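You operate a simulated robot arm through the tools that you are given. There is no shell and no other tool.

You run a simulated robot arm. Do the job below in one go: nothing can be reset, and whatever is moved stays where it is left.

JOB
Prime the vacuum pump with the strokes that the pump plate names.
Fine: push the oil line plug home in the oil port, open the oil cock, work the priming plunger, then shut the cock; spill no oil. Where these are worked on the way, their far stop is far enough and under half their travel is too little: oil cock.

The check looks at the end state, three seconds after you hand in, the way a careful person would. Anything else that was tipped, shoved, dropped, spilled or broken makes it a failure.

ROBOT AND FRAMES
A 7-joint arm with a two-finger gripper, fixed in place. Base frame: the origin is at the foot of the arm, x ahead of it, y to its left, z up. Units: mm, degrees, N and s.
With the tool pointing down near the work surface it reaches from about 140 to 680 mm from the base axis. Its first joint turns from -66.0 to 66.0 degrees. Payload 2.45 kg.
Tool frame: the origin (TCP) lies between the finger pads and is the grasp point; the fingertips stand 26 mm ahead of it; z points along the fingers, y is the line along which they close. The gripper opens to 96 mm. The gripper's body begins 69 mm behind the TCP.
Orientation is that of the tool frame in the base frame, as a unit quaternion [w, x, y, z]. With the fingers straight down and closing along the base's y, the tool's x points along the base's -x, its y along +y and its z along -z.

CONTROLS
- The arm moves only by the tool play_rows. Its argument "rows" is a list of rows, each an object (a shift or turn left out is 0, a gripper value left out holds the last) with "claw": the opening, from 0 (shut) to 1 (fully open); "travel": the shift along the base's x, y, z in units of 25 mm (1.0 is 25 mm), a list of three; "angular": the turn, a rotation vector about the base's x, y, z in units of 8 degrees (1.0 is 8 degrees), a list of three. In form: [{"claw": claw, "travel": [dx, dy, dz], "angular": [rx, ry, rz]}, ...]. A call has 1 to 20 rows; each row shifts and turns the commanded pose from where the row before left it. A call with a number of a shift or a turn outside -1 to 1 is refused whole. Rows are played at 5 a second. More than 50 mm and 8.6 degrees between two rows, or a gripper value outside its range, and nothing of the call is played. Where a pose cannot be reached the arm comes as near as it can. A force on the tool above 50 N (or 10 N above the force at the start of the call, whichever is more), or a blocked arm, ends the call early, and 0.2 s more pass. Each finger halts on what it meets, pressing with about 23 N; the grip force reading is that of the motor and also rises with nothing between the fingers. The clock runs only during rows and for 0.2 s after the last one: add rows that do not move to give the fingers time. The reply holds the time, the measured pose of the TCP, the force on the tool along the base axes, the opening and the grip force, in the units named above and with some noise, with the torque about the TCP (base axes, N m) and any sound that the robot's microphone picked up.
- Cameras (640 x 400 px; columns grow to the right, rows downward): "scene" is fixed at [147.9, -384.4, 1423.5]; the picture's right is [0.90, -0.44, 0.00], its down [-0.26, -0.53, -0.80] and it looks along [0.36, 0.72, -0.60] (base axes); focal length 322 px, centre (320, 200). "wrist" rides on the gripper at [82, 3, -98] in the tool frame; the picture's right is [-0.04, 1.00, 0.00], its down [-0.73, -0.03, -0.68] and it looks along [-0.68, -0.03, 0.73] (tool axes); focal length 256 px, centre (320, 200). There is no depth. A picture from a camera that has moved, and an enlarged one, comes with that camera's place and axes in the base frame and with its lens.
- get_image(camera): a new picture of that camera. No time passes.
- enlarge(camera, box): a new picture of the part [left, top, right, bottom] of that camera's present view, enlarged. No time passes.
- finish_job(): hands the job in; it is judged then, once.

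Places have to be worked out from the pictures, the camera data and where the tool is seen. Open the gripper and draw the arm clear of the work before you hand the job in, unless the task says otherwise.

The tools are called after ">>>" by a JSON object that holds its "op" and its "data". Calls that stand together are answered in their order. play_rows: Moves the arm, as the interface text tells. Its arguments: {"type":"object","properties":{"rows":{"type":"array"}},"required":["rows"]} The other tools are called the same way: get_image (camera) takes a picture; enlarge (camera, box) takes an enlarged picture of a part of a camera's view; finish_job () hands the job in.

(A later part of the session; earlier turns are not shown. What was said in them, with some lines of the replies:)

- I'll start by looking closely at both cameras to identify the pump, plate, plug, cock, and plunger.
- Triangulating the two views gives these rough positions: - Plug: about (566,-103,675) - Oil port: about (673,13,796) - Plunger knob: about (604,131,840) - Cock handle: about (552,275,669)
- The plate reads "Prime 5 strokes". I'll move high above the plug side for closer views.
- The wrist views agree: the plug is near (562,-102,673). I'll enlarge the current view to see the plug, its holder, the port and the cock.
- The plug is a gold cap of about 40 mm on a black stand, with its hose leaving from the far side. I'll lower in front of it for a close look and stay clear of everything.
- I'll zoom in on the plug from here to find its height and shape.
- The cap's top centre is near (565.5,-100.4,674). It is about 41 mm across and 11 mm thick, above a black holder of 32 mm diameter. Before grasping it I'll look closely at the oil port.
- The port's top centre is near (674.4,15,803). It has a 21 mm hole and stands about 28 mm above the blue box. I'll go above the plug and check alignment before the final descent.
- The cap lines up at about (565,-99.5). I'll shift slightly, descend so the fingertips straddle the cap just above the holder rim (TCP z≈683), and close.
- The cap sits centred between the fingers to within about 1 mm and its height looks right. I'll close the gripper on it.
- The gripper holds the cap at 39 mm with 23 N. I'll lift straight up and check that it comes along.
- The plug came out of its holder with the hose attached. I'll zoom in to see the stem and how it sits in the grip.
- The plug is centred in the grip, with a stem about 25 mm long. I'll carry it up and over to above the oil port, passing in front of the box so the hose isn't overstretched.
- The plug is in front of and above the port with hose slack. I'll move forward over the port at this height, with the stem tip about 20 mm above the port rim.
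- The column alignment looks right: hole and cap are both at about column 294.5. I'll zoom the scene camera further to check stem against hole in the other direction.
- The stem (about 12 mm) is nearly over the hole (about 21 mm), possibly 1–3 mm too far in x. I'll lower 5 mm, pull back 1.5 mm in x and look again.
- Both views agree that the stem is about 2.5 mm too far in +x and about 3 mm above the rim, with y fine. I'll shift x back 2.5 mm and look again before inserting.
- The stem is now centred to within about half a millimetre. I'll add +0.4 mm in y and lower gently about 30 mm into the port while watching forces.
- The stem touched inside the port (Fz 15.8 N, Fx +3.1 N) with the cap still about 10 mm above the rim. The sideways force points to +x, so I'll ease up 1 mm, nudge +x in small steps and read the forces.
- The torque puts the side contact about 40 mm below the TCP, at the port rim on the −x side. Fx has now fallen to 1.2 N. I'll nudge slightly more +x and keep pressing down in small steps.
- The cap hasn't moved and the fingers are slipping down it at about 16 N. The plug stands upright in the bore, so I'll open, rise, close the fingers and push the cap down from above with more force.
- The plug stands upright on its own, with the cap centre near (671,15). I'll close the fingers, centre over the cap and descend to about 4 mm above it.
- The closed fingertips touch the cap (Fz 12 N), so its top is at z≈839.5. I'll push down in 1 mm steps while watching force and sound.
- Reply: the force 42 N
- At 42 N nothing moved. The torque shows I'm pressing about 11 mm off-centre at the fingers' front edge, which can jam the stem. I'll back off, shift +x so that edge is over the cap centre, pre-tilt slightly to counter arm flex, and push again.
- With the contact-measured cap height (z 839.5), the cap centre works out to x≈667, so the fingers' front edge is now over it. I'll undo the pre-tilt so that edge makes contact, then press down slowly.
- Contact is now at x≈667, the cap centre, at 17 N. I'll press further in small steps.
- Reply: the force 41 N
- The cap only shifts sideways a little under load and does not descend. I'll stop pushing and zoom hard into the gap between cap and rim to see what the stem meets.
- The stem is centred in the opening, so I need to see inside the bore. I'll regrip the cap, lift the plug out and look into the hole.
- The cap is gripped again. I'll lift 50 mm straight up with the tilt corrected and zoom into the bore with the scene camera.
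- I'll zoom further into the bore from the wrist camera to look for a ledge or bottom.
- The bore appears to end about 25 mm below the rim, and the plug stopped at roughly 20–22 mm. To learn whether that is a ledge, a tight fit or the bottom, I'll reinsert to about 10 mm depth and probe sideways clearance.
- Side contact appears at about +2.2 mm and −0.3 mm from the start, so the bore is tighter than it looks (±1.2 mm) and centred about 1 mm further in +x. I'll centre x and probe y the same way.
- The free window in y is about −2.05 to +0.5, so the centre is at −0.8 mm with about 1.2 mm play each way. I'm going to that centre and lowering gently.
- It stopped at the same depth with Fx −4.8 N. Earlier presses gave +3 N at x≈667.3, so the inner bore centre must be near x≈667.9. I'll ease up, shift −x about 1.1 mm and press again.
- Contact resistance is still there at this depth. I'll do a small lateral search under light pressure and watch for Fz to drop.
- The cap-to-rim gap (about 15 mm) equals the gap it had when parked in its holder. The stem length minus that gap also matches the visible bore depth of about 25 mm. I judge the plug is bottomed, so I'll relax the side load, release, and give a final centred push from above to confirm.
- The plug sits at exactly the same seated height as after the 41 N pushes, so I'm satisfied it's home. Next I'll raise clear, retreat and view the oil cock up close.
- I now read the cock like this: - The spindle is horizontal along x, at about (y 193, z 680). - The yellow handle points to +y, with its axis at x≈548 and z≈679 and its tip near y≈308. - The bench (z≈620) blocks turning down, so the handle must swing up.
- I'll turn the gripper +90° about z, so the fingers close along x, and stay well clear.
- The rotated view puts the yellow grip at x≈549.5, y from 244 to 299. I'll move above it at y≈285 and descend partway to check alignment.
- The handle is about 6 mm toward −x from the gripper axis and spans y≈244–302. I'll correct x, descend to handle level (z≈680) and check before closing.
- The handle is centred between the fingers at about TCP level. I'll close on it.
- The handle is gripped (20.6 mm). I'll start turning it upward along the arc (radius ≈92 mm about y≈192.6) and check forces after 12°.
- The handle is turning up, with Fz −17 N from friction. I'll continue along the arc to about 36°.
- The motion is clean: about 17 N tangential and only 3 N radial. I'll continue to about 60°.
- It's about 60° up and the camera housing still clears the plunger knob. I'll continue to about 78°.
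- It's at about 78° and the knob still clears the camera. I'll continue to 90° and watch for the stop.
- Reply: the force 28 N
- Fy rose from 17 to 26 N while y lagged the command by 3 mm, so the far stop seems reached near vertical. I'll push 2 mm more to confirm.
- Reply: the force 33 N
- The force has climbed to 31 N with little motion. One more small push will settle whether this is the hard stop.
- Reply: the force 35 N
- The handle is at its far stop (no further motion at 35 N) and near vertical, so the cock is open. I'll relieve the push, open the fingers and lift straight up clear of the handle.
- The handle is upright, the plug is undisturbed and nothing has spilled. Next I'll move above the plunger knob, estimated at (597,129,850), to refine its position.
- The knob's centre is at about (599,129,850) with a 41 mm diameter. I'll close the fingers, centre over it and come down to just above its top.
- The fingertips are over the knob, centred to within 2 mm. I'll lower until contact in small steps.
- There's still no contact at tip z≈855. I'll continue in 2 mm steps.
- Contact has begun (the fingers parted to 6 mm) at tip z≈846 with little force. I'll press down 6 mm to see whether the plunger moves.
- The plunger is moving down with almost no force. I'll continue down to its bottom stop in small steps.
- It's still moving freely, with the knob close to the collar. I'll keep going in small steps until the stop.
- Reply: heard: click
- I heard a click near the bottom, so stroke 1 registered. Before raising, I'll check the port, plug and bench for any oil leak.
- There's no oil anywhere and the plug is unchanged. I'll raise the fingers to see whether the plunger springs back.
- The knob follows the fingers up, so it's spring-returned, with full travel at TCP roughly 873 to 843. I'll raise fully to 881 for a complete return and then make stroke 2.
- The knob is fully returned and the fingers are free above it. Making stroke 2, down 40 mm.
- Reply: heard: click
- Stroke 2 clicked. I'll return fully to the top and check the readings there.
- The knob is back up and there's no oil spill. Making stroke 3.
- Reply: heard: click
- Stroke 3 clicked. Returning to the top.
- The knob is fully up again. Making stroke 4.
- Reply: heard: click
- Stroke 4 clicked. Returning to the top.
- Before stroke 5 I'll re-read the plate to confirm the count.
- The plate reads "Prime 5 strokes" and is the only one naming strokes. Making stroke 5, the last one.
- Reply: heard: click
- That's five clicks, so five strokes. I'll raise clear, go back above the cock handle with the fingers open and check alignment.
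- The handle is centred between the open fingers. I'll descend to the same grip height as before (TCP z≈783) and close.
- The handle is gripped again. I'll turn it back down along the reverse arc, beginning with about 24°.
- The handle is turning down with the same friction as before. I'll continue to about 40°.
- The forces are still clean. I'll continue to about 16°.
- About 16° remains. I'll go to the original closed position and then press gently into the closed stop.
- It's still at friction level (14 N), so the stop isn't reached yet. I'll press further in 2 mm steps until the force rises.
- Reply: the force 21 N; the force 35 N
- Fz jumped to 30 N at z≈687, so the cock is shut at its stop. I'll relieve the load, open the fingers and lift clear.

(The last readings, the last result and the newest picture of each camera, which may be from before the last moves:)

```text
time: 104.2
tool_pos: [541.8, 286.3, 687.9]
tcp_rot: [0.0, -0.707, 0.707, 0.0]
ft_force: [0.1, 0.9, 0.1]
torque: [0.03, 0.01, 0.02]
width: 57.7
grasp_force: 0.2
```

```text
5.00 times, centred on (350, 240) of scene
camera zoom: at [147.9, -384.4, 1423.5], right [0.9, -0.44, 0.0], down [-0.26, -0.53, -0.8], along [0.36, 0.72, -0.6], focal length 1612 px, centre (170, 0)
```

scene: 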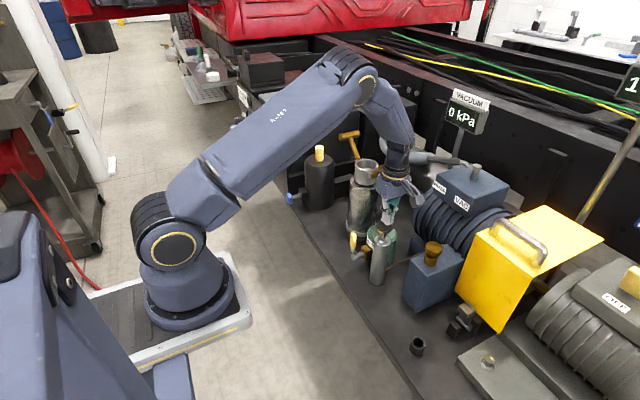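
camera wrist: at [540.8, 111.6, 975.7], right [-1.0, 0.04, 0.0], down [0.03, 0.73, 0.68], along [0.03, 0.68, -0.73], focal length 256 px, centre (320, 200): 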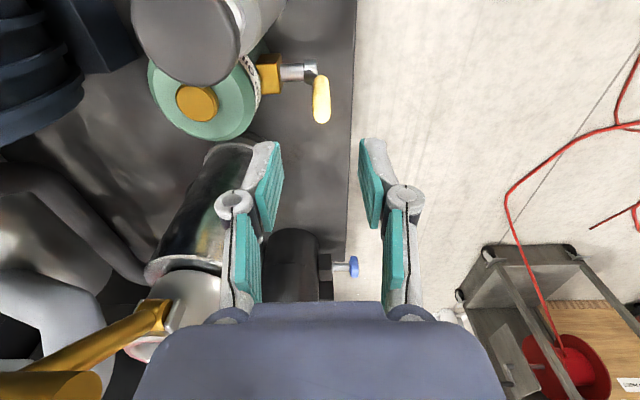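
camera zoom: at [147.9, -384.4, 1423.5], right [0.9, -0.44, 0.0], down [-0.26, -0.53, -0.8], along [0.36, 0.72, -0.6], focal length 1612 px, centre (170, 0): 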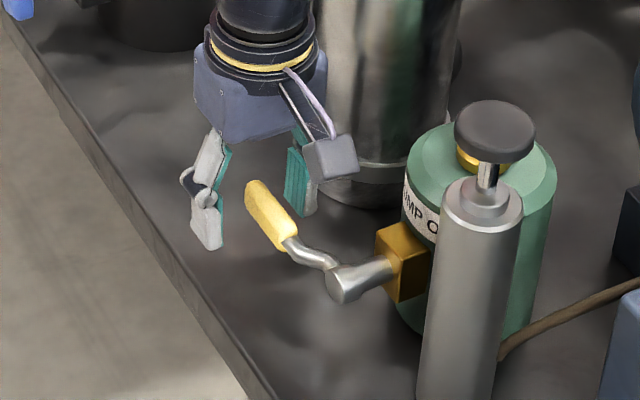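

The handle is back exactly where it started, so the cock is shut. I'll lift straight up and draw the arm back clear of the work.

>>> {"op": "play_rows", "data": {"rows": [{"travel": [0, 0, 0.6]}, {"travel": [0, 0, 0.9]}, {"travel": [0, 0, 0.95]}, {"travel": [0, 0, 0.95]}, {"travel": [0, 0, 0.95]}, {"travel": [0, 0, 0.95]}, {"travel": [0, 0, 0.95]}, {"travel": [-0.6, -0.3, 0.95]}, {"travel": [-0.7, -0.9, 0.95]}, {"travel": [-0.7, -0.9, 0.95]}, {"travel": [-0.7, -0.9, 0.95]}, {"travel": [-0.7, -0.9, 0.8]}, {"travel": [-0.7, -0.9, 0.8]}, {"travel": [0, -0.9, 0.8]}, {}]}}

>>> {"op": "get_image", "data": {"camera": "scene"}}

>>> {"op": "get_image", "data": {"camera": "wrist"}}

>>> {"op": "enlarge", "data": {"camera": "scene", "box": [330, 200, 490, 360]}}

>>> {"op": "enlarge", "data": {"camera": "scene", "box": [410, 230, 450, 270]}}

```text
time: 107.4
tool_pos: [440.4, 142.8, 998.4]
tcp_rot: [0.0, -0.706, 0.708, 0.0]
ft_force: [0.2, -0.5, 0.2]
torque: [-0.01, 0.0, -0.01]
width: 57.7
grasp_force: 0.2
```

```text
taken
```

scene: 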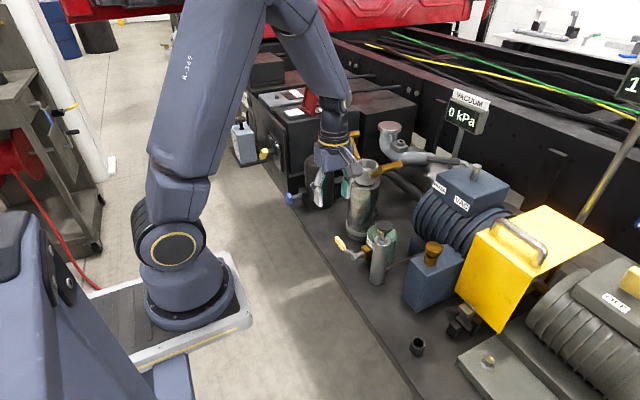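

```text
taken
camera wrist: at [436.6, 61.9, 1097.3], right [-1.0, 0.04, 0.0], down [0.03, 0.73, 0.68], along [0.03, 0.68, -0.73], focal length 256 px, centre (320, 200)
```

wrist: 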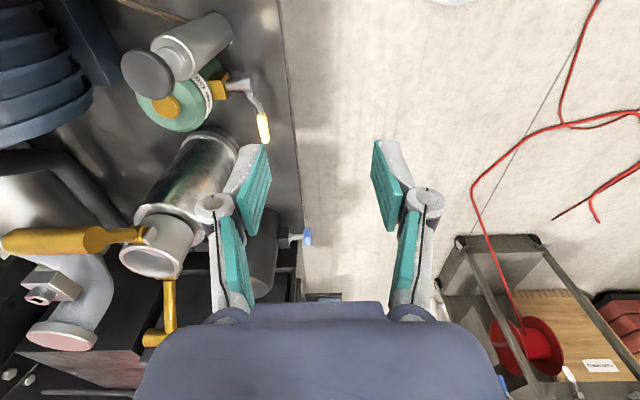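

```text
2.50 times, centred on (410, 280) of scene
camera zoom: at [147.9, -384.4, 1423.5], right [0.9, -0.44, 0.0], down [-0.26, -0.53, -0.8], along [0.36, 0.72, -0.6], focal length 806 px, centre (95, 0)
```

zoom: 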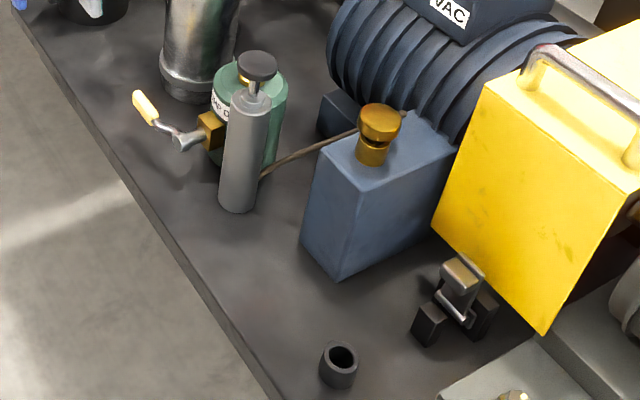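

```text
10.00 times, centred on (430, 250) of scene
camera zoom: at [147.9, -384.4, 1423.5], right [0.9, -0.44, 0.0], down [-0.26, -0.53, -0.8], along [0.36, 0.72, -0.6], focal length 3224 px, centre (-780, -300)
```

zoom: 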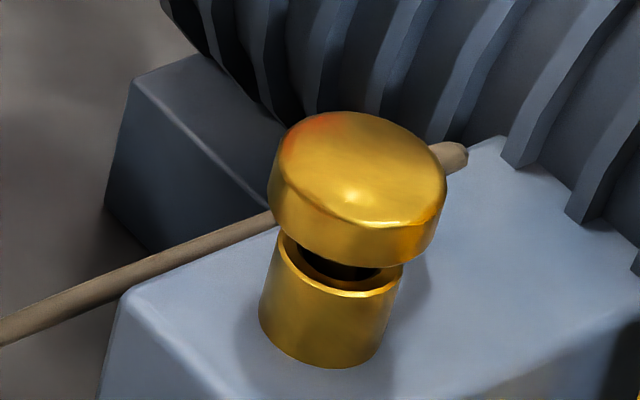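

Final check before handing in:
- **Plug:** seated in the oil port.
- **Cock:** shut, with its handle back in the starting position.
- **Strokes:** five made, with a click heard on each, and the plunger is back up.
- **Spills and surroundings:** no oil visible and nothing disturbed.
- **Arm:** gripper open and clear of the work.

I'm handing the job in.

>>> {"op": "finish_job", "data": {}}

```text
The job is handed in.
```

I primed the pump with the five strokes its plate names and handed the job in. The one thing I couldn't confirm directly is that the oil line plug is fully home.

- **Plug:** it sits in the oil port with its cap about 15 mm above the rim. It would not go further when pushed from above with about 41 N, but no click or latch confirmed it. I then lifted it out to look inside the port and put it back with a lighter push, to the same height. I took that as home because the stem seemed to be at the bottom of the port and no oil showed during the strokes.
- **Oil cock:** I opened it to its far stop, then shut it until it hit the stop where it started.
- **Strokes:** the plunger gave one click on each of the five strokes, and I let it come all the way back up each time.
- **End state:** I could see no spilled oil and nothing else moved. The gripper is open and the arm is clear. The vacuum gauge still read 0 kPa, as it did at the start.
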